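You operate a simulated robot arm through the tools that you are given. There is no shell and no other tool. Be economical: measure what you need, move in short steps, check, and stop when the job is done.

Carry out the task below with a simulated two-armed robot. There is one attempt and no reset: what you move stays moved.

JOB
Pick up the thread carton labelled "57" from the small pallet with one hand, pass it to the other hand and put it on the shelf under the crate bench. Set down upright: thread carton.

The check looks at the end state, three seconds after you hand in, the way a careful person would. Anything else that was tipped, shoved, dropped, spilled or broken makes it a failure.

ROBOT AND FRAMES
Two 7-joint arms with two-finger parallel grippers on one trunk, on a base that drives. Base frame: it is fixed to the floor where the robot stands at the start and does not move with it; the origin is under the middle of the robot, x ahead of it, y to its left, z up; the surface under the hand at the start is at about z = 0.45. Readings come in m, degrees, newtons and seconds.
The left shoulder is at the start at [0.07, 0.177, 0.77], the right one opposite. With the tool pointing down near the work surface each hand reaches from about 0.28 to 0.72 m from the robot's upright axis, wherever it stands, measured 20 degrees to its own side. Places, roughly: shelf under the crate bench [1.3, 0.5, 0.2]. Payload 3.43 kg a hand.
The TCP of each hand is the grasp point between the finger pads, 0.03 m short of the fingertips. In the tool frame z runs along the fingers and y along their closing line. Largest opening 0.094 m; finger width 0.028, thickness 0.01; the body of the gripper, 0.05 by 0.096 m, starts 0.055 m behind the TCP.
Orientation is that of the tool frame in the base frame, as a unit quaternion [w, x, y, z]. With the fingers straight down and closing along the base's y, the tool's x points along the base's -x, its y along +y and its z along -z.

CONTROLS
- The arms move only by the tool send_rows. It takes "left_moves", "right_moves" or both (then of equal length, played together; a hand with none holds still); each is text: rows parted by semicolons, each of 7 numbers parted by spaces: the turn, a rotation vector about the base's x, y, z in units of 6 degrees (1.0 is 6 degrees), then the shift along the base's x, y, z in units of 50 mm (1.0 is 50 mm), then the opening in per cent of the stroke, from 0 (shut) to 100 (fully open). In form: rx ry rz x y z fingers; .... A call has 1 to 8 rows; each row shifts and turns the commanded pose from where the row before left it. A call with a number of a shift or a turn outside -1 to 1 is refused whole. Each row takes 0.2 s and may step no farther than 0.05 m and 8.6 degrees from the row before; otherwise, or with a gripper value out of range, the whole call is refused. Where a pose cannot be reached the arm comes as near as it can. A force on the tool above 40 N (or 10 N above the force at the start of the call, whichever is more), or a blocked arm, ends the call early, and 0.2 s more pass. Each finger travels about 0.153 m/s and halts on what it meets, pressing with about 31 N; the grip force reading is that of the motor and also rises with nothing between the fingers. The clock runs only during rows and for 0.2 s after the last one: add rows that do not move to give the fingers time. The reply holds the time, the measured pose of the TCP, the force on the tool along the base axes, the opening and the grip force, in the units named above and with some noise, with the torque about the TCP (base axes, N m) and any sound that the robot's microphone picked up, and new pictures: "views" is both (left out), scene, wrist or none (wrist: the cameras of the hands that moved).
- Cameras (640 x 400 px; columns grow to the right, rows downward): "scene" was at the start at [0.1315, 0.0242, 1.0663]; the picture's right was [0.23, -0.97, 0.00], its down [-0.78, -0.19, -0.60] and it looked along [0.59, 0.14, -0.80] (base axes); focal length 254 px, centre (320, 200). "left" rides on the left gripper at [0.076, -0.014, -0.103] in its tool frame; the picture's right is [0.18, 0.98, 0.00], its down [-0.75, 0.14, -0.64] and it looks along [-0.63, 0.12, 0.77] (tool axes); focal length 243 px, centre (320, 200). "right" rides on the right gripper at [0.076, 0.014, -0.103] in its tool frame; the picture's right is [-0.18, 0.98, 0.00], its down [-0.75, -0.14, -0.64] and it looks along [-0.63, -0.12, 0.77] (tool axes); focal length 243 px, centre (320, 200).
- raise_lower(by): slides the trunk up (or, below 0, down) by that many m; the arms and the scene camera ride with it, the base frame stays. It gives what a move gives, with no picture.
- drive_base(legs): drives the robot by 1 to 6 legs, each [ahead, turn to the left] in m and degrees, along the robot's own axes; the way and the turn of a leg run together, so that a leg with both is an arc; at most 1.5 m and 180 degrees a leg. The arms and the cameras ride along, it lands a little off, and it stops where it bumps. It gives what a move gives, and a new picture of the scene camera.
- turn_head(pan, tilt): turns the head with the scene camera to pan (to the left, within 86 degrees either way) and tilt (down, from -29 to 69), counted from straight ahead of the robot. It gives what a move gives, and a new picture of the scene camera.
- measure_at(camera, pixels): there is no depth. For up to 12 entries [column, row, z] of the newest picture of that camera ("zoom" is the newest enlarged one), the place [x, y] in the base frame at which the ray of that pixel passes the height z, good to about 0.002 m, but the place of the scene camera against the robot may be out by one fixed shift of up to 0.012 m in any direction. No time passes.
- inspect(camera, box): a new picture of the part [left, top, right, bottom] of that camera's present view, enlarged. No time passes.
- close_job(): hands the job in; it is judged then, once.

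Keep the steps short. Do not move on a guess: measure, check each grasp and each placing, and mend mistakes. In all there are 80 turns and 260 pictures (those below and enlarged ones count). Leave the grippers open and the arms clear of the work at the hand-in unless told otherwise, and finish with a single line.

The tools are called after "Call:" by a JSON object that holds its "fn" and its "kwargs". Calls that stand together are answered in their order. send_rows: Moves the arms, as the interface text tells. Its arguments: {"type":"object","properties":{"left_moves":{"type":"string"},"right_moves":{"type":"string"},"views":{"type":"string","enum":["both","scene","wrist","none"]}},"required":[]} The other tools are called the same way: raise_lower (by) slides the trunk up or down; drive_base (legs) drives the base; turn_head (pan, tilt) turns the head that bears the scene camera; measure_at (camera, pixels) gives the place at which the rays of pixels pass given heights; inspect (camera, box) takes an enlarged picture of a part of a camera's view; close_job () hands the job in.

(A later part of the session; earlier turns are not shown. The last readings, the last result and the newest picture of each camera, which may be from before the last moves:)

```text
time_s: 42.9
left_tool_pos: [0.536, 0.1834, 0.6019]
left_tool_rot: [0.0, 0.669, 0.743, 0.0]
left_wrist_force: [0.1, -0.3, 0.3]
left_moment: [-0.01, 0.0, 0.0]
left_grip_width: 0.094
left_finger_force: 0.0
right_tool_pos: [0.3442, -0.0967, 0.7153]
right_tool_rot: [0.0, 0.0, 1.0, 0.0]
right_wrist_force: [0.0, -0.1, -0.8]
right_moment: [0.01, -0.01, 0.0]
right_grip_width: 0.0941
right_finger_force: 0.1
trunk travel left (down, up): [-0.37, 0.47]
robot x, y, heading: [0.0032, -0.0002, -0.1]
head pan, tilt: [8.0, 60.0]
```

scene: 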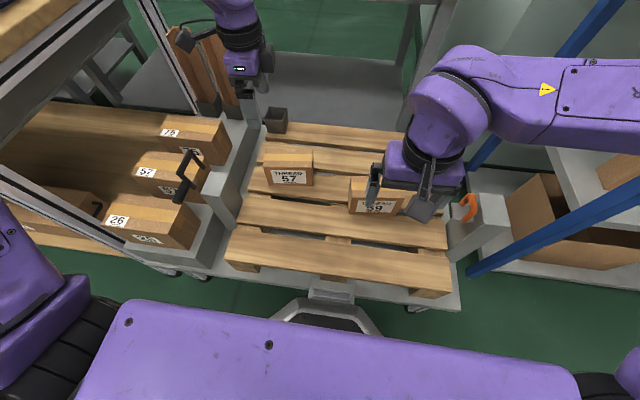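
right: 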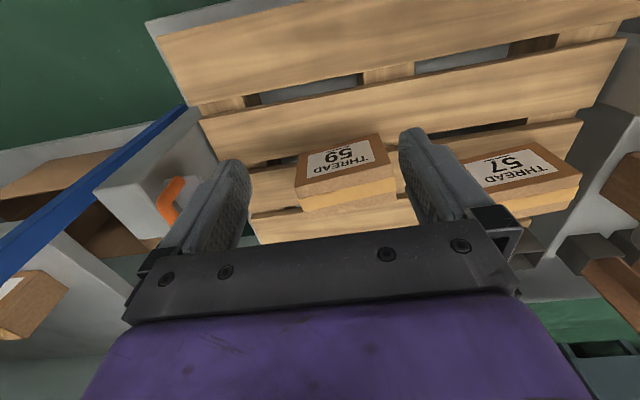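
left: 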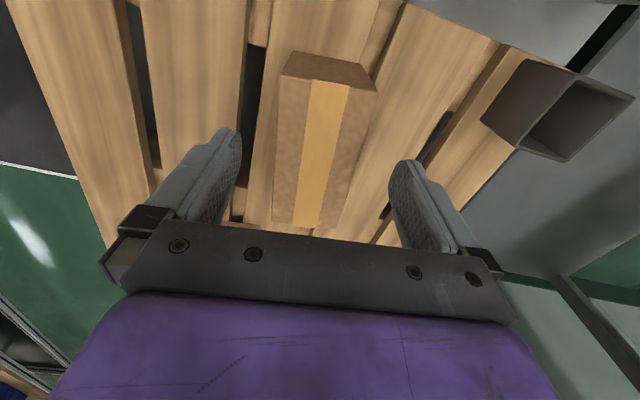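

The carton sits midway between the fingers. I'll descend to z≈0.507 and close.

Call:
{"fn": "send_rows", "kwargs": {"left_moves": "0 0 0 0 0 -0.95 100;0 0 0 0 0 -0.95 100;0 0 0 0 0 0 100;0 0 0 0 0 0 50;0 0 0 0 0 0 50;0 0 0 0 0 0 50;0 0 0 0 0 0 50", "views": "wrist"}}

```text
time_s: 44.5
left_tool_pos: [0.5351, 0.1831, 0.5056]
left_tool_rot: [0.001, 0.669, 0.743, 0.0]
left_wrist_force: [1.7, -0.4, 2.5]
left_moment: [0.1, 0.11, 0.06]
left_grip_width: 0.0693
left_finger_force: 31.2
right_tool_pos: [0.3452, -0.0956, 0.715]
right_tool_rot: [0.0, 0.0, 1.0, 0.0]
right_wrist_force: [0.7, 0.1, -0.4]
right_moment: [0.03, 0.0, -0.02]
right_grip_width: 0.0938
right_finger_force: 0.0
trunk travel left (down, up): [-0.37, 0.47]
robot x, y, heading: [0.0004, 0.0009, -0.1]
head pan, tilt: [8.0, 60.0]
```

left: 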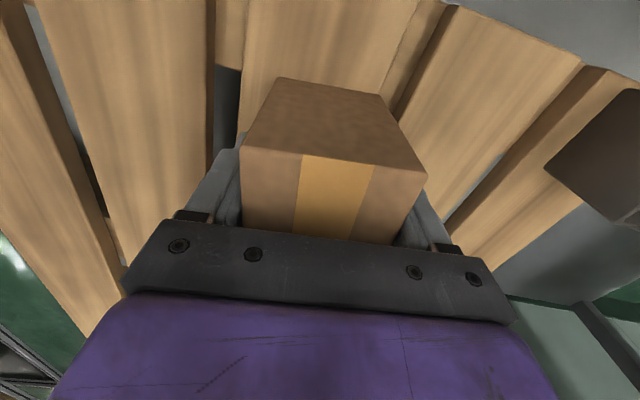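

Gripped at 0.069 m with 31 N. I'll lift it straight up.

Call:
{"fn": "send_rows", "kwargs": {"left_moves": "0 0 0 0 0 0.3 30;0 0 0 0 0 0.8 30;0 0 0 0 0 1 30;0 0 0 0 0 1 30;0 0 0 0 0 1 30;0 0 0 0 0 1 30;0 0 0 0 0 0 30", "views": "both"}}

```text
time_s: 46.1
left_tool_pos: [0.5373, 0.1817, 0.7597]
left_tool_rot: [-0.001, 0.669, 0.743, 0.0]
left_wrist_force: [-0.1, -0.1, -5.4]
left_moment: [0.12, 0.02, 0.01]
left_grip_width: 0.0695
left_finger_force: 31.0
right_tool_pos: [0.3457, -0.0963, 0.7139]
right_tool_rot: [0.0, 0.0, 1.0, 0.001]
right_wrist_force: [0.2, 0.6, 0.5]
right_moment: [0.0, 0.05, 0.0]
right_grip_width: 0.0941
right_finger_force: 0.0
trunk travel left (down, up): [-0.37, 0.47]
robot x, y, heading: [-0.0015, 0.0009, 0.1]
head pan, tilt: [8.0, 60.0]
```

scene: 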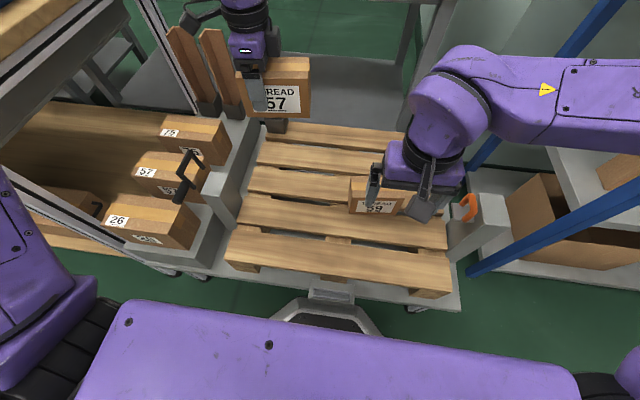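
left: 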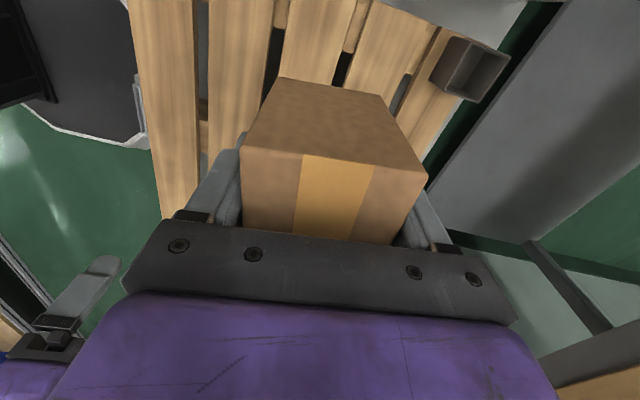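

It holds, at about 0.55 kg. I'll turn the carton −36° with the left hand so the right can come in from front-right. Meanwhile the right tool pitches forward 48°.

Call:
{"fn": "send_rows", "kwargs": {"left_moves": "0 0 -1 -0.1 0 0 30;0 0 -1 -0.1 0 0 30;0 0 -1 -0.1 0 0 30;0 0 -1 -0.1 0 0 30;0 0 -1 -0.1 0 0 30;0 0 -1 -0.1 0 0 30;0 0 0 0 0 0 30;0 0 0 0 0 0 30", "right_moves": "0 -1 0 -0.1 -0.1 0.1 100;0 -1 0 -0.1 -0.1 0.1 100;0 -1 0 -0.1 -0.1 0.1 100;0 -1 0 -0.1 -0.1 0.1 100;0 -1 0 -0.1 -0.1 0.1 100;0 -1 0 0 -0.1 0.1 100;0 -1 0 0 -0.1 0.1 100;0 -1 0 0 -0.1 0.1 100", "views": "scene"}}

```text
time_s: 47.9
left_tool_pos: [0.5062, 0.1838, 0.7608]
left_tool_rot: [0.0, 0.866, 0.5, 0.0]
left_wrist_force: [-0.8, 0.0, -4.3]
left_moment: [0.11, -0.08, 0.0]
left_grip_width: 0.0694
left_finger_force: 31.3
right_tool_pos: [0.3685, -0.0953, 0.7935]
right_tool_rot: [0.407, 0.0, 0.913, 0.0]
right_wrist_force: [0.1, -0.1, 1.3]
right_moment: [0.01, 0.0, 0.0]
right_grip_width: 0.094
right_finger_force: 0.0
right hand out of reach, approached as far as the arm can: row 4, 5, 6, 7, 8
trunk travel left (down, up): [-0.37, 0.47]
robot x, y, heading: [-0.0017, 0.0, -0.2]
head pan, tilt: [8.0, 60.0]
```

scene: 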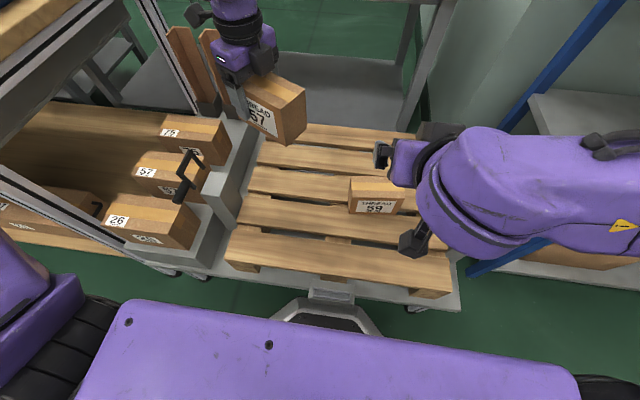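

Left carton is ready; w (its long axis) now points (0.50, 0.87). I'll yaw the right tool +60° and bring it to a pre-grasp 0.10 m back along its axis, with a row or two in hand for checking.

Call:
{"fn": "send_rows", "kwargs": {"right_moves": "0 0 1 0.13 0.25 0.04 100;0 0 1 0.13 0.25 0.04 100;0 0 1 0.13 0.25 0.04 100;0 0 1 0.13 0.25 0.04 100;0 0 1 0.13 0.25 0.04 100;0 0 1 0.13 0.25 0.04 100;0 0 1 0.13 0.25 0.04 100", "views": "none"}}

Call:
{"fn": "send_rows", "kwargs": {"right_moves": "0 0 1 0.13 0.25 0.04 100;0 0 1 0.13 0.25 0.04 100;0 0 1 0.13 0.25 0.04 100;0 0 0 0 0 0 100", "views": "both"}}

```text
time_s: 49.5
left_tool_pos: [0.5064, 0.1835, 0.7607]
left_tool_rot: [0.001, 0.866, 0.5, -0.001]
left_wrist_force: [0.4, -0.2, -4.3]
left_moment: [0.13, -0.09, 0.01]
left_grip_width: 0.0694
left_finger_force: 31.2
right_tool_pos: [0.4132, -0.0075, 0.8067]
right_tool_rot: [0.38, -0.328, 0.853, 0.145]
right_wrist_force: [-0.4, -0.3, 0.4]
right_moment: [0.01, 0.0, -0.03]
right_grip_width: 0.0941
right_finger_force: 0.0
trunk travel left (down, up): [-0.37, 0.47]
robot x, y, heading: [0.0046, -0.0012, -0.1]
head pan, tilt: [8.0, 60.0]
```

```text
time_s: 50.5
left_tool_pos: [0.5058, 0.184, 0.761]
left_tool_rot: [0.0, 0.866, 0.5, 0.0]
left_wrist_force: [0.0, -0.3, -4.9]
left_moment: [0.11, -0.05, 0.0]
left_grip_width: 0.0691
left_finger_force: 30.5
right_tool_pos: [0.4332, 0.0305, 0.8126]
right_tool_rot: [0.352, -0.459, 0.79, 0.205]
right_wrist_force: [-1.0, -0.6, 1.0]
right_moment: [0.02, 0.04, -0.03]
right_grip_width: 0.0939
right_finger_force: 0.0
trunk travel left (down, up): [-0.37, 0.47]
robot x, y, heading: [-0.0037, -0.0005, -0.1]
head pan, tilt: [8.0, 60.0]
```

scene: 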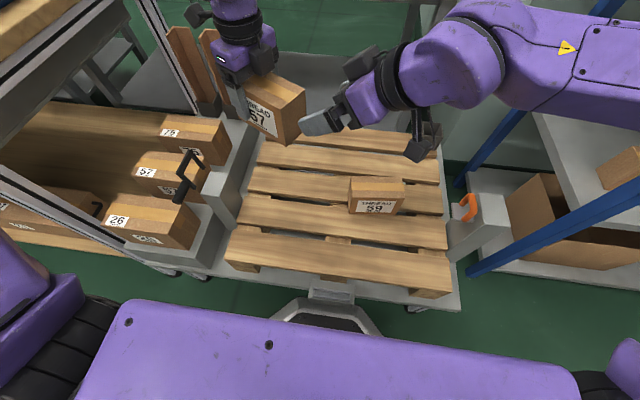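
right: 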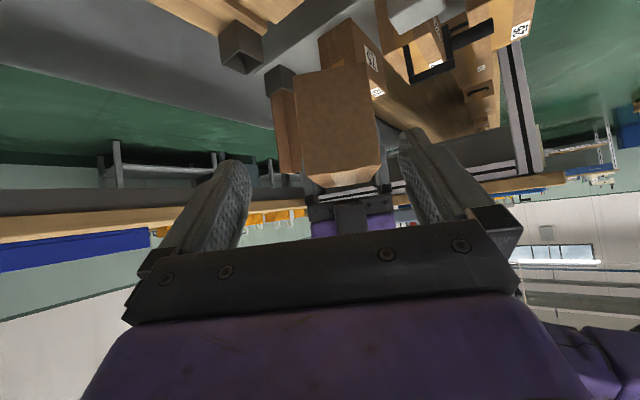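

The tool axis is (0.37, 0.65, −0.67) as planned, and the carton end sits slightly right of the finger middle. I'll correct sideways and advance 0.06 along the axis, then look.

Call:
{"fn": "send_rows", "kwargs": {"right_moves": "0 0 0 0 0.55 0 100;0 0 0 0.22 0.385 -0.4 100;0 0 0 0.22 0.385 -0.4 100;0 0 0 0 0 0 100", "views": "both"}}

Call:
{"fn": "inspect", "kwargs": {"camera": "scene", "box": [200, 40, 400, 165]}}

```text
time_s: 51.5
left_tool_pos: [0.5065, 0.1835, 0.7618]
left_tool_rot: [0.0, 0.866, 0.5, 0.0]
left_wrist_force: [0.2, 0.9, -4.5]
left_moment: [0.14, -0.06, 0.0]
left_grip_width: 0.0695
left_finger_force: 30.1
right_tool_pos: [0.4549, 0.0963, 0.7724]
right_tool_rot: [0.352, -0.456, 0.792, 0.203]
right_wrist_force: [0.3, -0.8, 0.0]
right_moment: [0.01, -0.01, 0.0]
right_grip_width: 0.094
right_finger_force: 0.0
trunk travel left (down, up): [-0.37, 0.47]
robot x, y, heading: [-0.0029, -0.0029, -0.3]
head pan, tilt: [8.0, 60.0]
```

scene: 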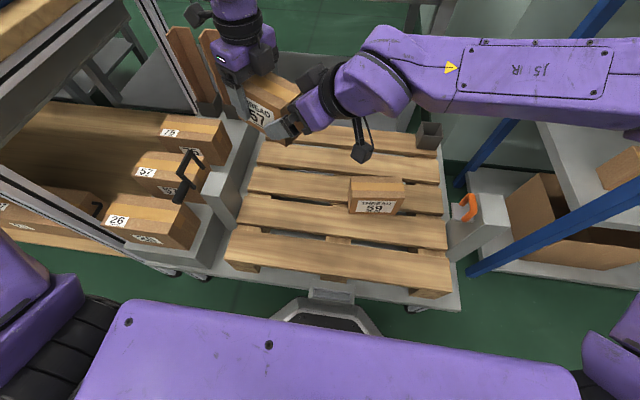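
right: 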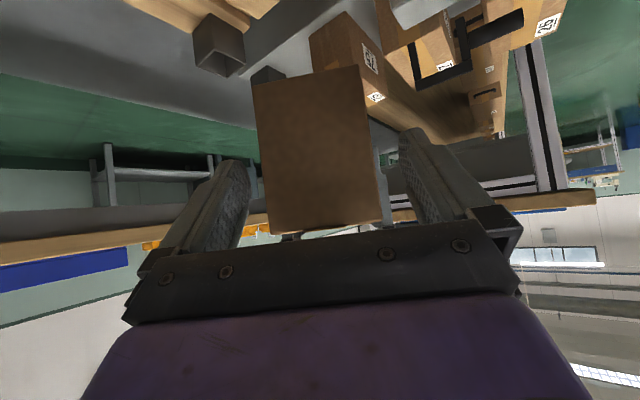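

```text
3.20 times, centred on (300, 102) of scene
```

zoom: 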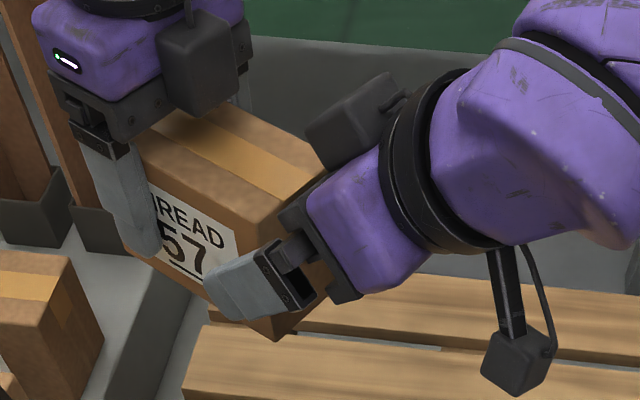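

Both fingers straddle the carton and it is centred. I'll advance 0.03 more, then close the right hand with the left still holding.

Call:
{"fn": "send_rows", "kwargs": {"right_moves": "0 0 0 0.11 0.195 -0.2 100;0 0 0 0.11 0.195 -0.2 100;0 0 0 0 0 0 100", "views": "both"}}

Call:
{"fn": "inspect", "kwargs": {"camera": "scene", "box": [200, 40, 400, 165]}}

```text
time_s: 52.3
left_tool_pos: [0.5063, 0.1834, 0.7604]
left_tool_rot: [0.0, 0.866, 0.5, 0.0]
left_wrist_force: [-0.6, 0.4, -3.8]
left_moment: [0.14, -0.03, 0.01]
left_grip_width: 0.0696
left_finger_force: 30.7
right_tool_pos: [0.4664, 0.1157, 0.7515]
right_tool_rot: [0.352, -0.457, 0.791, 0.203]
right_wrist_force: [-0.7, 0.2, -0.4]
right_moment: [0.02, 0.01, -0.03]
right_grip_width: 0.0943
right_finger_force: 0.1
trunk travel left (down, up): [-0.37, 0.47]
robot x, y, heading: [-0.0038, 0.0026, 0.1]
head pan, tilt: [8.0, 60.0]
```

scene: 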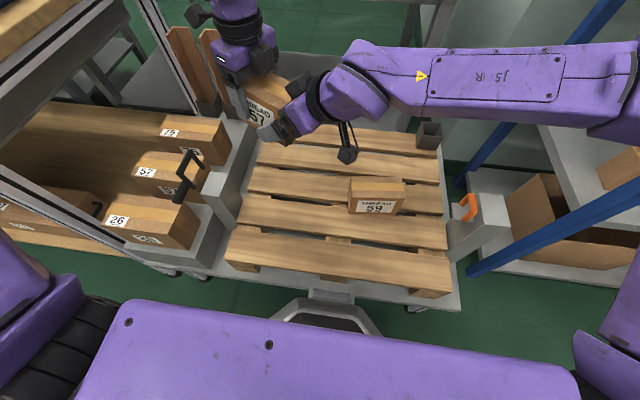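
right: 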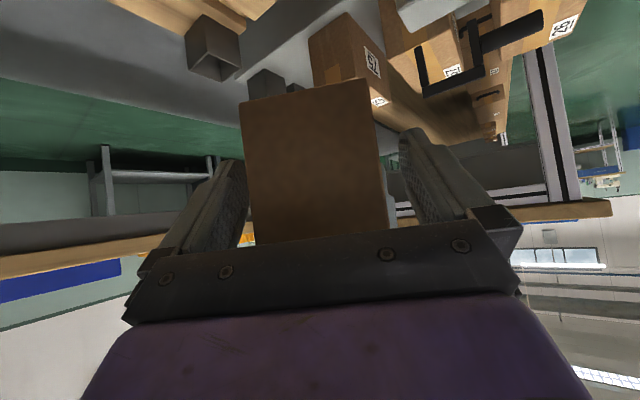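

```text
3.20 times, centred on (300, 102) of scene
```

zoom: 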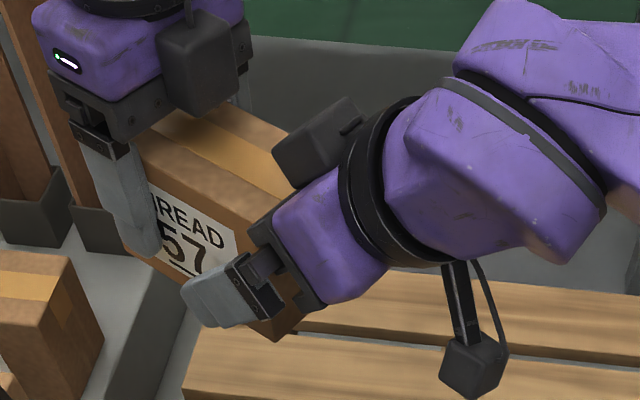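

No contact yet and the overlap is good. Closing the right hand.

Call:
{"fn": "send_rows", "kwargs": {"right_moves": "0 0 0 0 0 0 60;0 0 0 0 0 0 40;0 0 0 0 0 0 30;0 0 0 0 0 0 30", "views": "wrist"}}

```text
time_s: 53.3
left_tool_pos: [0.506, 0.1832, 0.7601]
left_tool_rot: [-0.001, 0.866, 0.5, 0.0]
left_wrist_force: [-11.5, 4.4, 0.0]
left_moment: [0.08, 0.08, -0.58]
left_grip_width: 0.0695
left_finger_force: 30.5
right_tool_pos: [0.4664, 0.1156, 0.7508]
right_tool_rot: [0.353, -0.455, 0.792, 0.203]
right_wrist_force: [11.4, -4.8, -0.9]
right_moment: [-0.18, 0.12, -0.42]
right_grip_width: 0.0691
right_finger_force: 31.2
trunk travel left (down, up): [-0.37, 0.47]
robot x, y, heading: [-0.004, 0.0006, 0.1]
head pan, tilt: [8.0, 60.0]
```

right: 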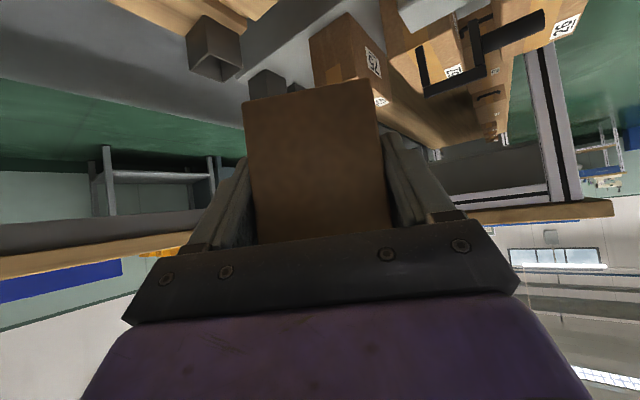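

Both hold at 0.069 m. A 12 N sideways squeeze shows a small offset, so I'll nudge the right hand 2 mm with that force and check before releasing.

Call:
{"fn": "send_rows", "kwargs": {"right_moves": "0 0 0 0.035 -0.018 0 30;0 0 0 0 0 0 30", "views": "none"}}

```text
time_s: 53.9
left_tool_pos: [0.5064, 0.1837, 0.7608]
left_tool_rot: [-0.001, 0.866, 0.501, 0.0]
left_wrist_force: [-2.1, 3.6, -0.7]
left_moment: [0.25, 0.4, 0.17]
left_grip_width: 0.0693
left_finger_force: 31.0
right_tool_pos: [0.4665, 0.1153, 0.7518]
right_tool_rot: [0.351, -0.457, 0.791, 0.204]
right_wrist_force: [1.7, -3.4, -0.2]
right_moment: [-0.41, -0.31, -0.46]
right_grip_width: 0.0692
right_finger_force: 30.7
trunk travel left (down, up): [-0.37, 0.47]
robot x, y, heading: [0.0038, -0.0008, -0.0]
head pan, tilt: [8.0, 60.0]
```

The load has relaxed. I'll open the left hand, then raise it straight off.

Call:
{"fn": "send_rows", "kwargs": {"left_moves": "0 0 0 0 0 0 85;0 0 0 0 0 0 100;0 0 0 0 0 0 100;0 0 0 0 0 0.5 100;0 0 0 0 0 1 100;0 0 0 0 0 1 100;0 0 0 0 0 1 100", "right_moves": "0 0 0 0 0 0 30;0 0 0 0 0 0 30;0 0 0 0 0 0 30;0 0 0 0 0 0 30;0 0 0 0 0 0 30;0 0 0 0 0 0 30;0 0 0 0 0 0 30", "views": "both"}}

```text
time_s: 55.5
left_tool_pos: [0.5045, 0.1822, 0.9364]
left_tool_rot: [0.0, 0.866, 0.5, 0.0]
left_wrist_force: [-0.3, -0.3, -0.6]
left_moment: [-0.02, -0.05, -0.01]
left_grip_width: 0.0941
left_finger_force: 0.1
right_tool_pos: [0.4683, 0.1151, 0.7515]
right_tool_rot: [0.352, -0.456, 0.791, 0.203]
right_wrist_force: [0.9, 0.6, 0.5]
right_moment: [-0.16, 0.1, -0.01]
right_grip_width: 0.0696
right_finger_force: 30.9
trunk travel left (down, up): [-0.37, 0.47]
robot x, y, heading: [-0.0039, 0.0002, -0.2]
head pan, tilt: [8.0, 60.0]
```

scene: 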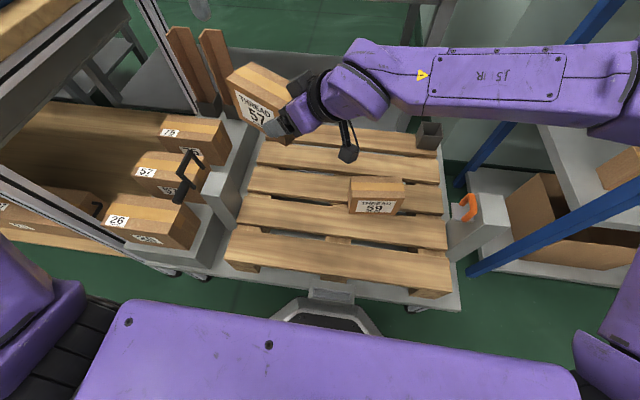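
right: 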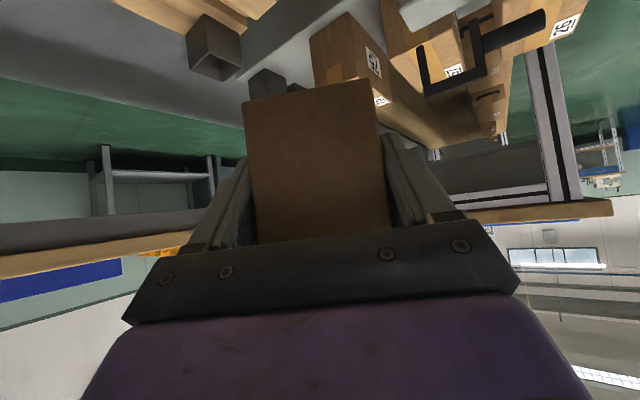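
left: 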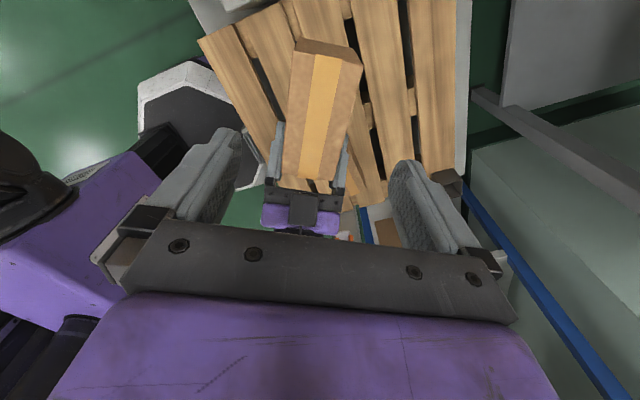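

The right hand holds the carton alone; the moment matches its weight and nothing slipped. I'll tuck both arms for driving, with the right pointing forward again and the left back.

Call:
{"fn": "send_rows", "kwargs": {"left_moves": "0 0 1 -0.2 0.03 0 100;0 0 1 -0.2 0.03 0 100;0 0 1 -0.2 0.03 0 100;0 0 1 -0.2 0.03 0 100;0 0 1 -0.2 0.03 0 100", "right_moves": "0 0 -1 -0.13 -0.43 0.1 30;0 0 -1 -0.13 -0.43 0.1 30;0 0 -1 -0.13 -0.43 0.1 30;0 0 -1 -0.13 -0.43 0.1 30;0 0 -1 -0.13 -0.43 0.1 30", "views": "none"}}

Call:
{"fn": "send_rows", "kwargs": {"left_moves": "0 0 1 -0.2 0.03 0 100;0 0 1 -0.2 0.03 0 100;0 0 1 -0.2 0.03 0 100;0 0 1 -0.2 0.03 0 100;0 0 1 -0.2 0.03 0 100", "right_moves": "0 0 -1 -0.13 -0.43 0.1 30;0 0 -1 -0.13 -0.43 0.1 30;0 0 -1 -0.13 -0.43 0.1 30;0 0 -1 -0.13 -0.43 0.1 30;0 0 -1 -0.13 -0.43 0.1 30", "views": "scene"}}

Call:
{"fn": "turn_head", "kwargs": {"pan": 86, "tilt": 35}}

Call:
{"fn": "turn_head", "kwargs": {"pan": -80, "tilt": 35}}

```text
time_s: 56.7
left_tool_pos: [0.4561, 0.1915, 0.934]
left_tool_rot: [0.0, 0.706, 0.708, 0.001]
left_wrist_force: [0.2, -0.3, 0.3]
left_moment: [-0.01, -0.03, -0.01]
left_grip_width: 0.094
left_finger_force: 0.0
right_tool_pos: [0.4344, 0.0069, 0.7779]
right_tool_rot: [0.393, -0.236, 0.883, 0.104]
right_wrist_force: [0.2, 0.0, -4.0]
right_moment: [-0.06, 0.19, -0.01]
right_grip_width: 0.0694
right_finger_force: 30.8
trunk travel left (down, up): [-0.37, 0.47]
robot x, y, heading: [-0.0013, -0.0009, -0.2]
head pan, tilt: [8.0, 60.0]
```

```text
time_s: 57.9
left_tool_pos: [0.4064, 0.1976, 0.9361]
left_tool_rot: [0.0, 0.499, 0.867, 0.0]
left_wrist_force: [-0.4, -0.1, 0.3]
left_moment: [-0.05, 0.0, -0.02]
left_grip_width: 0.0939
left_finger_force: 0.0
right_tool_pos: [0.4014, -0.1006, 0.8022]
right_tool_rot: [0.407, 0.001, 0.913, 0.0]
right_wrist_force: [1.0, 0.2, -4.3]
right_moment: [-0.03, 0.23, 0.01]
right_grip_width: 0.0692
right_finger_force: 30.8
trunk travel left (down, up): [-0.37, 0.47]
robot x, y, heading: [-0.0027, 0.0023, 0.2]
head pan, tilt: [8.0, 60.0]
```

scene: 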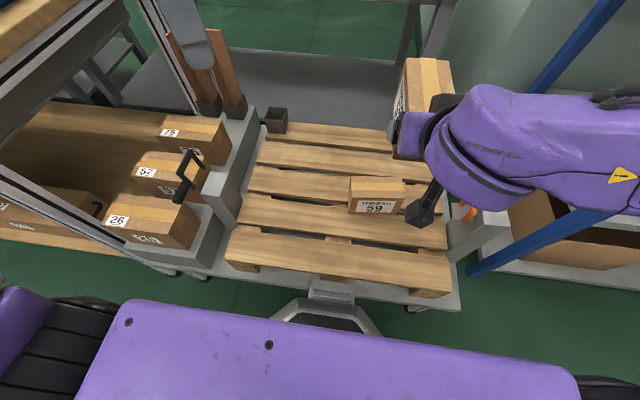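

```text
time_s: 59.5
left_tool_pos: [0.406, 0.198, 0.9352]
left_tool_rot: [0.0, 0.5, 0.866, -0.001]
left_wrist_force: [0.4, -0.3, -0.3]
left_moment: [0.03, 0.02, 0.0]
left_grip_width: 0.0941
left_finger_force: 0.1
right_tool_pos: [0.401, -0.101, 0.8015]
right_tool_rot: [0.406, 0.0, 0.914, 0.0]
right_wrist_force: [0.5, -0.3, -4.4]
right_moment: [-0.01, 0.21, -0.03]
right_grip_width: 0.0691
right_finger_force: 31.0
trunk travel left (down, up): [-0.37, 0.47]
robot x, y, heading: [-0.0017, -0.0006, -0.1]
head pan, tilt: [85.9, 35.0]
```

scene: 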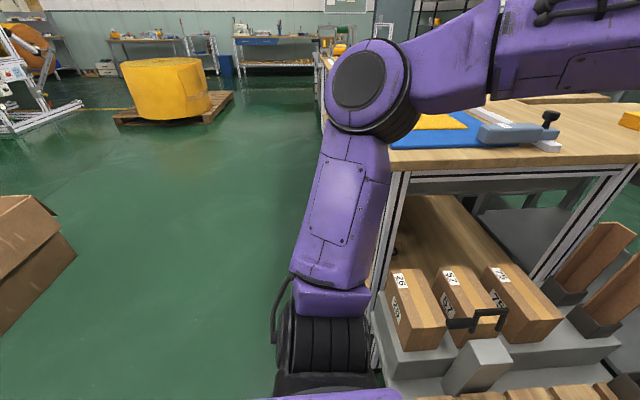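

```text
time_s: 62.0
left_tool_pos: [0.4062, 0.1982, 0.9351]
left_tool_rot: [0.0, 0.501, 0.865, 0.0]
left_wrist_force: [0.8, 1.1, 0.5]
left_moment: [-0.01, -0.01, 0.03]
left_grip_width: 0.0942
left_finger_force: 0.0
right_tool_pos: [0.4021, -0.1004, 0.8031]
right_tool_rot: [0.407, 0.0, 0.914, 0.0]
right_wrist_force: [0.2, 0.7, -4.3]
right_moment: [0.0, 0.23, 0.0]
right_grip_width: 0.0692
right_finger_force: 31.0
trunk travel left (down, up): [-0.37, 0.47]
robot x, y, heading: [0.0026, -0.0, -0.2]
head pan, tilt: [-80.0, 35.0]
```

scene: 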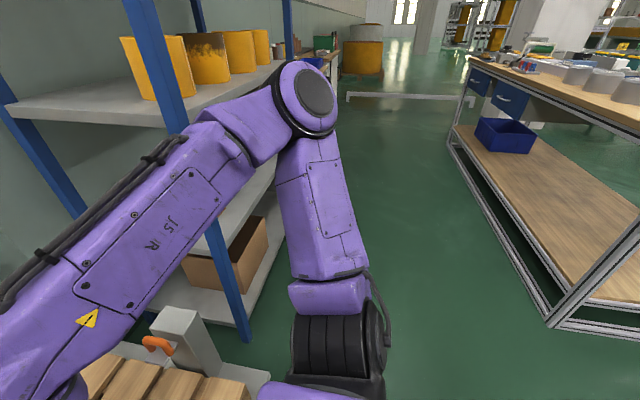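

There's a bench behind-right, corner near (550,325), and a cardboard box to the left. I'll measure the bench's floor corner before backing up.

Call:
{"fn": "measure_at", "kwargs": {"camera": "scene", "pixels": [[552, 328, 0.0], [455, 140, 0.0], [470, 60, 0.75], [635, 110, 0.75], [250, 340, 0.0], [345, 97, 0.0], [470, 100, 0.0]]}}

Call:
{"fn": "turn_head", "kwargs": {"pan": 86, "tilt": 30}}

```text
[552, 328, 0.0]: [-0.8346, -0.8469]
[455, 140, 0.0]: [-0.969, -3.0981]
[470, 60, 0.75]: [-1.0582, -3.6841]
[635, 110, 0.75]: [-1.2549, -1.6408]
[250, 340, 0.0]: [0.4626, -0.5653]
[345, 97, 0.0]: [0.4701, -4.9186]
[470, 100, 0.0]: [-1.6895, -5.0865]
```

```text
time_s: 64.5
left_tool_pos: [0.4065, 0.1977, 0.9347]
left_tool_rot: [0.0, 0.5, 0.866, -0.001]
left_wrist_force: [0.8, 0.3, 0.6]
left_moment: [0.0, 0.01, 0.0]
left_grip_width: 0.0941
left_finger_force: 0.1
right_tool_pos: [0.4024, -0.1004, 0.8036]
right_tool_rot: [0.407, 0.0, 0.913, 0.0]
right_wrist_force: [-0.2, 0.3, -4.3]
right_moment: [-0.01, 0.17, 0.01]
right_grip_width: 0.0692
right_finger_force: 30.9
trunk travel left (down, up): [-0.37, 0.47]
robot x, y, heading: [0.0003, -0.0016, 0.1]
head pan, tilt: [85.9, 30.0]
```

scene: 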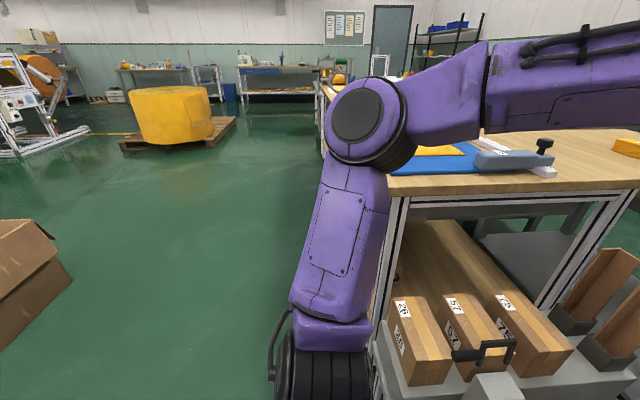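

Call:
{"fn": "measure_at", "kwargs": {"camera": "scene", "pixels": [[72, 277, 0.0], [5, 350, 0.0], [160, 147, 0.0], [236, 118, 0.0], [240, 105, 0.0], [325, 150, 0.0], [320, 85, 0.75], [322, 98, 0.75]]}}

Call:
{"fn": "inspect", "kwargs": {"camera": "scene", "box": [220, 20, 480, 180]}}

```text
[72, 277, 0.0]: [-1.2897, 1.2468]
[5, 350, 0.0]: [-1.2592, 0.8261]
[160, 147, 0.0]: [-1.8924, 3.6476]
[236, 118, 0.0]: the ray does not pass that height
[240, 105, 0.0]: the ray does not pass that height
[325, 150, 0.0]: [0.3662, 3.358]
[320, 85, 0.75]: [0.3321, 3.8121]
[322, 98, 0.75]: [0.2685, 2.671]
```

```text
2.46 times, centred on (350, 100) of scene
```

zoom: 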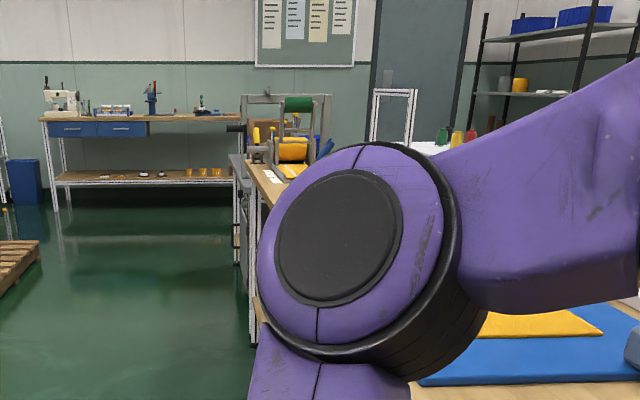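

The corridor between the bench front (x≈0.27) and the cardboard box (x≈−1.26) is clear. I'll back up 0.45 m, turn left 90° and drive 1.5 m.

Call:
{"fn": "turn_head", "kwargs": {"pan": 0, "tilt": 25}}

Call:
{"fn": "drive_base", "kwargs": {"legs": [[-0.45, 0], [0, 90]]}}

```text
time_s: 66.1
left_tool_pos: [0.4063, 0.198, 0.9351]
left_tool_rot: [0.0, 0.5, 0.866, 0.0]
left_wrist_force: [0.3, -0.1, 0.3]
left_moment: [0.04, -0.01, -0.01]
left_grip_width: 0.0939
left_finger_force: 0.0
right_tool_pos: [0.4028, -0.1004, 0.8015]
right_tool_rot: [0.406, 0.001, 0.914, -0.001]
right_wrist_force: [-0.3, -0.2, -3.9]
right_moment: [-0.01, 0.24, -0.01]
right_grip_width: 0.0693
right_finger_force: 31.2
trunk travel left (down, up): [-0.37, 0.47]
robot x, y, heading: [0.0016, -0.0008, -0.2]
head pan, tilt: [0.0, 25.0]
```

scene: 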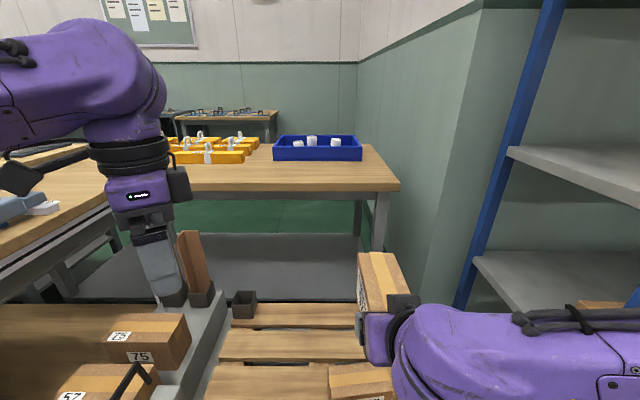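

```text
time_s: 72.7
left_tool_pos: [-0.6506, 0.4058, 0.9354]
left_tool_rot: [0.0, -0.259, 0.966, 0.0]
left_wrist_force: [-0.5, 0.0, -0.2]
left_moment: [0.0, 0.0, 0.0]
left_grip_width: 0.0939
left_finger_force: 0.1
right_tool_pos: [-0.3522, 0.402, 0.8013]
right_tool_rot: [0.288, -0.646, 0.646, 0.288]
right_wrist_force: [-0.5, -0.3, -4.0]
right_moment: [-0.17, 0.01, 0.0]
right_grip_width: 0.0692
right_finger_force: 30.5
trunk travel left (down, up): [-0.37, 0.47]
robot x, y, heading: [-0.4508, 0.0018, 89.9]
head pan, tilt: [0.0, 25.0]
```

scene: 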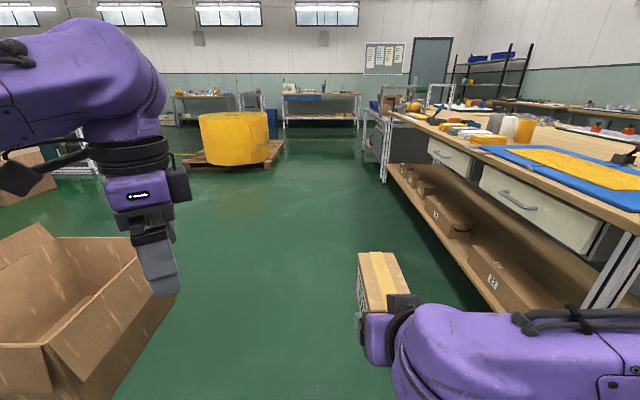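

Call:
{"fn": "measure_at", "kwargs": {"camera": "scene", "pixels": [[115, 395, 0.0], [175, 290, 0.0], [175, 280, 0.3], [175, 275, 0.4], [48, 350, 0.4], [285, 140, 0.0], [272, 160, 0.0], [383, 183, 0.0], [385, 115, 0.75], [360, 125, 0.0]]}}

Call:
{"fn": "inspect", "kwargs": {"camera": "scene", "box": [340, 20, 560, 160]}}

```text
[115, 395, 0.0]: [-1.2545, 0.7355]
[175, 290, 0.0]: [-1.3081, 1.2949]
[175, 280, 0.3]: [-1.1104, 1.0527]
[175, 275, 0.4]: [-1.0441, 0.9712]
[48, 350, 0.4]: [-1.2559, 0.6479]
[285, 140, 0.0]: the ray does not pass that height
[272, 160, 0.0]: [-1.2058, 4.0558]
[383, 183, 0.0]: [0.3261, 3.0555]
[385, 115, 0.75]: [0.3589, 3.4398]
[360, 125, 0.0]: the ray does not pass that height
```

```text
2.86 times, centred on (450, 90) of scene
```

zoom: 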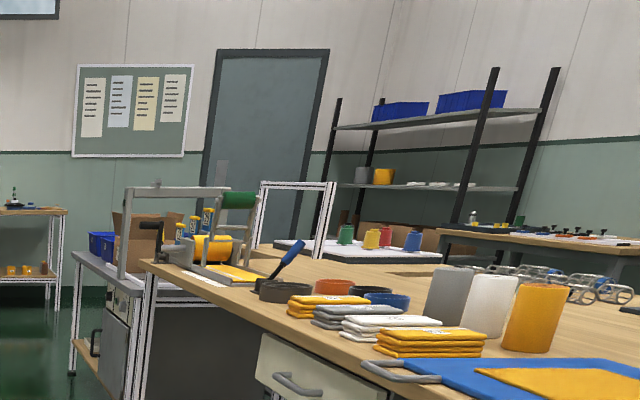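

The box flaps may reach x≈−1.05 and the bench front is at 0.27. I'll drift 6 cm to the right while driving 2.6 m along the corridor.

Call:
{"fn": "drive_base", "kwargs": {"legs": [[0.7, -5], [0.7, 5], [1.2, 0]]}}

```text
time_s: 85.7
left_tool_pos: [-0.5932, 3.0144, 0.9347]
left_tool_rot: [0.001, -0.257, 0.967, -0.001]
left_wrist_force: [-0.2, -0.1, -0.5]
left_moment: [0.0, 0.01, 0.01]
left_grip_width: 0.0942
left_finger_force: 0.2
right_tool_pos: [-0.294, 3.0087, 0.8014]
right_tool_rot: [0.288, -0.644, 0.648, 0.286]
right_wrist_force: [-0.4, -0.5, -3.7]
right_moment: [-0.23, 0.01, 0.01]
right_grip_width: 0.0692
right_finger_force: 30.6
trunk travel left (down, up): [-0.37, 0.47]
robot x, y, heading: [-0.3949, 2.6056, 89.5]
head pan, tilt: [0.0, 25.0]
```

scene: 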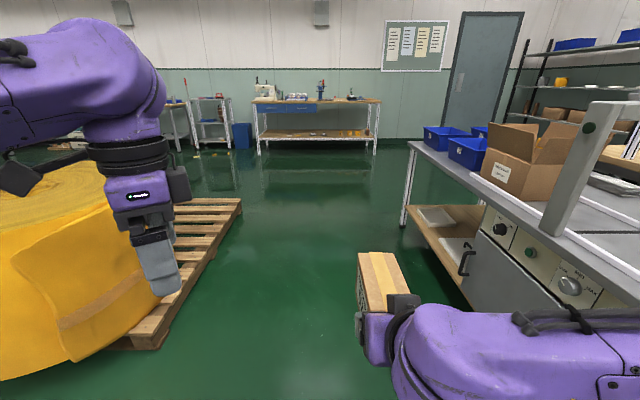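

Call:
{"fn": "measure_at", "kwargs": {"camera": "scene", "pixels": [[403, 226, 0.0], [410, 143, 0.75], [150, 348, 0.0], [240, 207, 0.0], [480, 290, 0.0], [375, 152, 0.0], [425, 138, 0.0], [500, 130, 0.0]]}}

Call:
{"fn": "turn_head", "kwargs": {"pan": -45, "tilt": 20}}

```text
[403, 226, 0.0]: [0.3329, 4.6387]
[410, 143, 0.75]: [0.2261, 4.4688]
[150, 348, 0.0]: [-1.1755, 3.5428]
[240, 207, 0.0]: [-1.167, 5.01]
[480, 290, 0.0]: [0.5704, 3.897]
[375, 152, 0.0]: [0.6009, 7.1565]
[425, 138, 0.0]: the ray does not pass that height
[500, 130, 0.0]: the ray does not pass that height
```

```text
time_s: 86.8
left_tool_pos: [-0.5938, 3.0141, 0.9352]
left_tool_rot: [0.0, -0.256, 0.967, 0.0]
left_wrist_force: [0.2, 0.2, -0.2]
left_moment: [0.0, 0.0, 0.01]
left_grip_width: 0.0939
left_finger_force: 0.1
right_tool_pos: [-0.2939, 3.0078, 0.8023]
right_tool_rot: [0.288, -0.644, 0.647, 0.287]
right_wrist_force: [-0.2, 0.8, -4.8]
right_moment: [-0.22, 0.05, 0.03]
right_grip_width: 0.0693
right_finger_force: 31.1
trunk travel left (down, up): [-0.37, 0.47]
robot x, y, heading: [-0.3994, 2.6017, 89.6]
head pan, tilt: [-45.0, 20.0]
```

scene: 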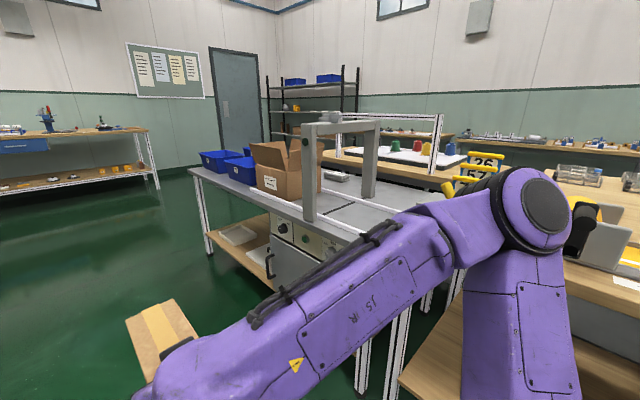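

The grey bench ends at y≈4.65 and the far bench is at y≈7. I'll drive 2.9 m more, then turn right to look down the cross aisle.

Call:
{"fn": "turn_head", "kwargs": {"pan": 0, "tilt": 25}}

Call:
{"fn": "drive_base", "kwargs": {"legs": [[1.45, 0.3], [1.45, 0], [0, -90]]}}

```text
time_s: 87.9
left_tool_pos: [-0.5929, 3.0124, 0.9354]
left_tool_rot: [0.0, -0.257, 0.966, 0.0]
left_wrist_force: [0.2, -0.6, -0.2]
left_moment: [0.01, -0.01, 0.01]
left_grip_width: 0.0941
left_finger_force: 0.0
right_tool_pos: [-0.294, 3.0083, 0.8023]
right_tool_rot: [0.289, -0.645, 0.647, 0.287]
right_wrist_force: [-0.2, 0.9, -4.1]
right_moment: [-0.25, -0.01, -0.01]
right_grip_width: 0.0693
right_finger_force: 31.1
trunk travel left (down, up): [-0.37, 0.47]
robot x, y, heading: [-0.396, 2.6095, 89.7]
head pan, tilt: [0.0, 25.0]
```

scene: 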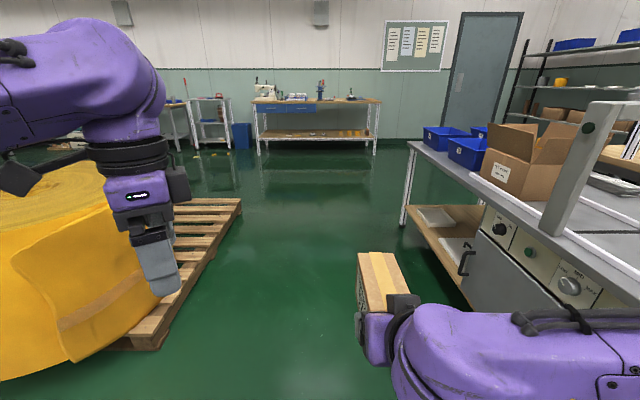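

```text
time_s: 105.7
left_tool_pos: [0.0174, 5.6972, 0.9359]
left_tool_rot: [0.0, 0.501, 0.866, 0.0]
left_wrist_force: [0.9, 0.5, 0.0]
left_moment: [0.02, 0.01, 0.0]
left_grip_width: 0.0938
left_finger_force: 0.1
right_tool_pos: [0.0122, 5.3989, 0.8023]
right_tool_rot: [0.406, 0.001, 0.914, 0.0]
right_wrist_force: [0.2, -0.7, -4.4]
right_moment: [-0.01, 0.23, 0.04]
right_grip_width: 0.0694
right_finger_force: 31.2
trunk travel left (down, up): [-0.37, 0.47]
robot x, y, heading: [-0.3875, 5.4989, 0.2]
head pan, tilt: [0.0, 25.0]
```

scene: 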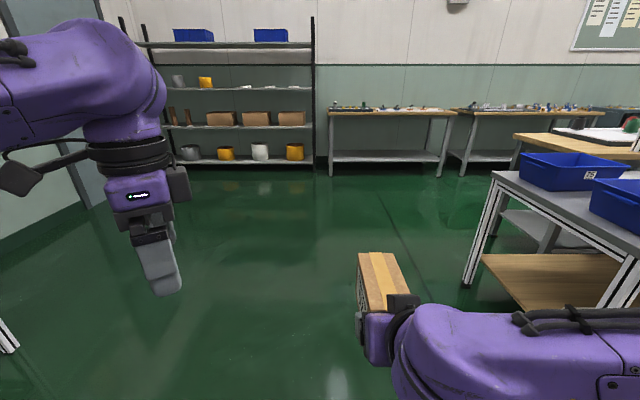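

The cross aisle is open. I'll measure the bench ends on the right and the wall bench fronts.

Call:
{"fn": "measure_at", "kwargs": {"camera": "scene", "pixels": [[466, 284, 0.0], [497, 180, 0.75], [514, 138, 0.75], [328, 176, 0.0], [438, 177, 0.0], [462, 175, 0.0], [312, 168, 0.0], [545, 250, 0.0]]}}

Call:
{"fn": "turn_head", "kwargs": {"pan": -40, "tilt": 22}}

```text
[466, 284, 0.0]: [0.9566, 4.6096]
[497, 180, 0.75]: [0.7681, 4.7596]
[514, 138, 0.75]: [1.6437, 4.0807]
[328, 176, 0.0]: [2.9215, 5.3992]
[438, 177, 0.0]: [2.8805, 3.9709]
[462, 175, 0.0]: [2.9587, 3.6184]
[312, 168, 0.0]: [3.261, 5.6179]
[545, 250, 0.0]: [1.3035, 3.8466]
```

```text
time_s: 106.8
left_tool_pos: [0.0168, 5.6971, 0.936]
left_tool_rot: [0.0, 0.5, 0.866, 0.0]
left_wrist_force: [0.8, 0.7, 0.5]
left_moment: [0.02, 0.0, -0.04]
left_grip_width: 0.0939
left_finger_force: 0.1
right_tool_pos: [0.0121, 5.3992, 0.803]
right_tool_rot: [0.406, 0.001, 0.914, -0.001]
right_wrist_force: [0.0, 0.6, -4.2]
right_moment: [0.02, 0.21, -0.01]
right_grip_width: 0.0697
right_finger_force: 30.6
trunk travel left (down, up): [-0.37, 0.47]
robot x, y, heading: [-0.387, 5.5039, -0.3]
head pan, tilt: [-40.0, 22.0]
```

scene: 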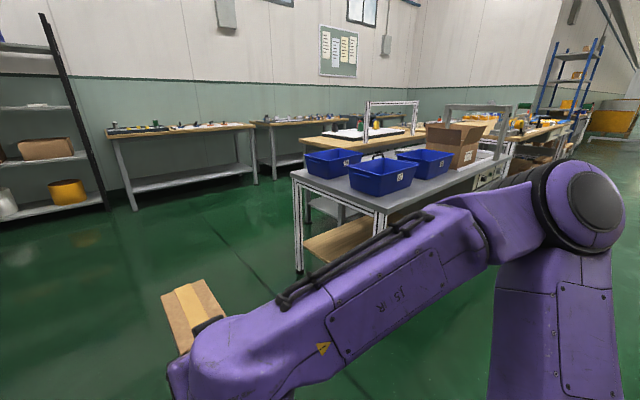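

The elbows stick out to about 0.65 m, at z≈0.95. In the narrower aisle I'll raise the trunk by 0.4 so arms pass above everything on the benches. Then drive across to x≈2.3 and turn right.

Call:
{"fn": "raise_lower", "kwargs": {"by": 0.4}}

Call:
{"fn": "turn_head", "kwargs": {"pan": 0, "tilt": 40}}

Call:
{"fn": "drive_base", "kwargs": {"legs": [[1.35, 0], [1.33, 0], [0, -90]]}}

```text
time_s: 110.6
left_tool_pos: [0.0171, 5.6963, 1.3351]
left_tool_rot: [-0.001, 0.499, 0.866, 0.0]
left_wrist_force: [-0.6, -0.1, -0.5]
left_moment: [0.02, 0.0, -0.01]
left_grip_width: 0.094
left_finger_force: 0.1
right_tool_pos: [0.0129, 5.3999, 1.2007]
right_tool_rot: [0.406, 0.001, 0.914, -0.001]
right_wrist_force: [0.0, 0.5, -3.9]
right_moment: [-0.03, 0.24, 0.02]
right_grip_width: 0.0694
right_finger_force: 30.8
trunk travel left (down, up): [-0.77, 0.07]
robot x, y, heading: [-0.3868, 5.5034, -0.1]
head pan, tilt: [-40.0, 22.0]
```

```text
time_s: 111.7
left_tool_pos: [0.017, 5.6972, 1.3351]
left_tool_rot: [0.0, 0.5, 0.866, 0.0]
left_wrist_force: [-0.1, 0.5, 0.3]
left_moment: [0.0, -0.04, 0.01]
left_grip_width: 0.0942
left_finger_force: 0.1
right_tool_pos: [0.012, 5.3994, 1.2016]
right_tool_rot: [0.406, 0.001, 0.914, 0.0]
right_wrist_force: [-0.7, -0.6, -4.3]
right_moment: [0.02, 0.22, 0.01]
right_grip_width: 0.0694
right_finger_force: 31.3
trunk travel left (down, up): [-0.77, 0.07]
robot x, y, heading: [-0.3912, 5.4994, -0.2]
head pan, tilt: [0.0, 40.0]
```

scene: 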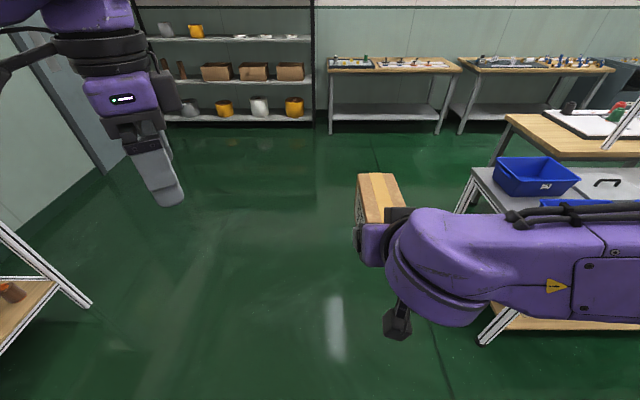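

```text
time_s: 128.5
left_tool_pos: [2.4921, 5.0845, 1.336]
left_tool_rot: [-0.002, 0.966, 0.26, -0.001]
left_wrist_force: [-0.5, -0.4, -0.1]
left_moment: [0.0, -0.02, 0.02]
left_grip_width: 0.094
left_finger_force: 0.0
right_tool_pos: [2.1932, 5.0877, 1.2023]
right_tool_rot: [0.288, 0.644, 0.648, -0.286]
right_wrist_force: [-0.4, -0.3, -5.0]
right_moment: [0.23, 0.04, -0.03]
right_grip_width: 0.0693
right_finger_force: 30.9
trunk travel left (down, up): [-0.77, 0.07]
robot x, y, heading: [2.2964, 5.4904, -90.0]
head pan, tilt: [0.0, 40.0]
```

scene: 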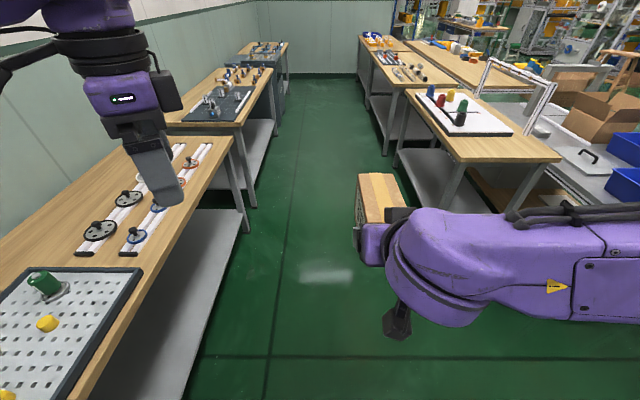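

A straight aisle ahead. I'll measure its edges before driving down it.

Call:
{"fn": "measure_at", "kwargs": {"camera": "scene", "pixels": [[231, 138, 0.75], [274, 72, 0.75], [460, 160, 0.75], [408, 92, 0.75], [385, 72, 0.75], [362, 42, 0.75], [248, 228, 0.0], [399, 163, 0.0], [290, 78, 0.0], [360, 72, 0.0]]}}

```text
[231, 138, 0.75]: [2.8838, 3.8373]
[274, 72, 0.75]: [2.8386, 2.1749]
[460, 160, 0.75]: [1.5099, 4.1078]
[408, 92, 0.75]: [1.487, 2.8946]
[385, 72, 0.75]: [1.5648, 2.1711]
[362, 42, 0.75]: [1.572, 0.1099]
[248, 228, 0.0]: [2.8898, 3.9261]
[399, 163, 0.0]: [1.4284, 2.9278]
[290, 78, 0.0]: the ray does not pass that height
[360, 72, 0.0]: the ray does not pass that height
```

The aisle is 1.69 to 2.84 wide and I'm centred near 2.3. I'll drive 3.9 m down it, then check.

Call:
{"fn": "drive_base", "kwargs": {"legs": [[1.3, 0], [1.3, 0], [1.3, 0]]}}

```text
time_s: 147.3
left_tool_pos: [2.5235, 1.1742, 1.3358]
left_tool_rot: [0.0, 0.964, 0.267, 0.0]
left_wrist_force: [-0.2, -0.6, -0.6]
left_moment: [0.02, 0.02, 0.01]
left_grip_width: 0.094
left_finger_force: 0.0
right_tool_pos: [2.2264, 1.1725, 1.2014]
right_tool_rot: [0.29, 0.641, 0.651, -0.285]
right_wrist_force: [-0.1, -0.3, -3.8]
right_moment: [0.26, -0.02, 0.04]
right_grip_width: 0.0693
right_finger_force: 30.8
trunk travel left (down, up): [-0.77, 0.07]
robot x, y, heading: [2.3188, 1.5763, -88.9]
head pan, tilt: [0.0, 40.0]
```

scene: 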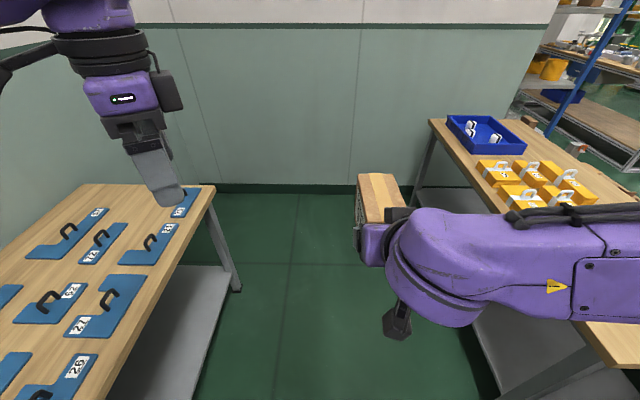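

The crate bench is on the right. I'll drive 1.15 m further to y≈0.42, then turn right to face it.

Call:
{"fn": "drive_base", "kwargs": {"legs": [[1.15, 0], [0, -91.1]]}}

Call:
{"fn": "turn_head", "kwargs": {"pan": 0, "tilt": 60}}

```text
time_s: 157.0
left_tool_pos: [1.9398, 0.2338, 1.3345]
left_tool_rot: [-0.001, 0.869, -0.495, 0.001]
left_wrist_force: [-0.4, -0.3, -0.2]
left_moment: [0.01, 0.03, 0.0]
left_grip_width: 0.094
left_finger_force: 0.1
right_tool_pos: [1.9401, 0.5317, 1.2026]
right_tool_rot: [0.002, 0.914, 0.005, -0.406]
right_wrist_force: [-0.1, -0.2, -5.2]
right_moment: [0.02, -0.21, -0.01]
right_grip_width: 0.0691
right_finger_force: 31.2
trunk travel left (down, up): [-0.77, 0.07]
robot x, y, heading: [2.3467, 0.4335, -179.3]
head pan, tilt: [0.0, 40.0]
```

scene: 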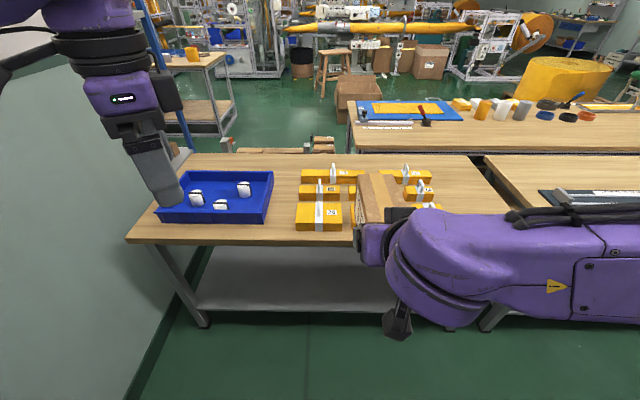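

```text
time_s: 157.8
left_tool_pos: [1.9392, 0.2339, 1.3355]
left_tool_rot: [-0.001, 0.869, -0.495, 0.001]
left_wrist_force: [-0.1, 0.1, -0.7]
left_moment: [-0.01, 0.01, -0.04]
left_grip_width: 0.0941
left_finger_force: 0.1
right_tool_pos: [1.9408, 0.5311, 1.2012]
right_tool_rot: [0.002, 0.914, 0.005, -0.406]
right_wrist_force: [-0.6, -0.3, -3.4]
right_moment: [0.02, -0.27, 0.0]
right_grip_width: 0.0694
right_finger_force: 31.1
trunk travel left (down, up): [-0.77, 0.07]
robot x, y, heading: [2.3476, 0.4368, -179.3]
head pan, tilt: [0.0, 60.0]
```

scene: 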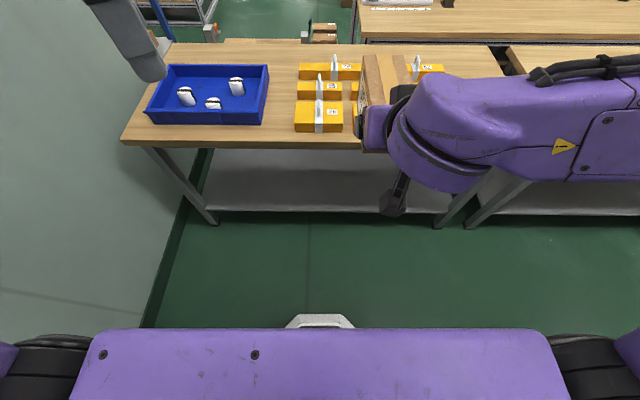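

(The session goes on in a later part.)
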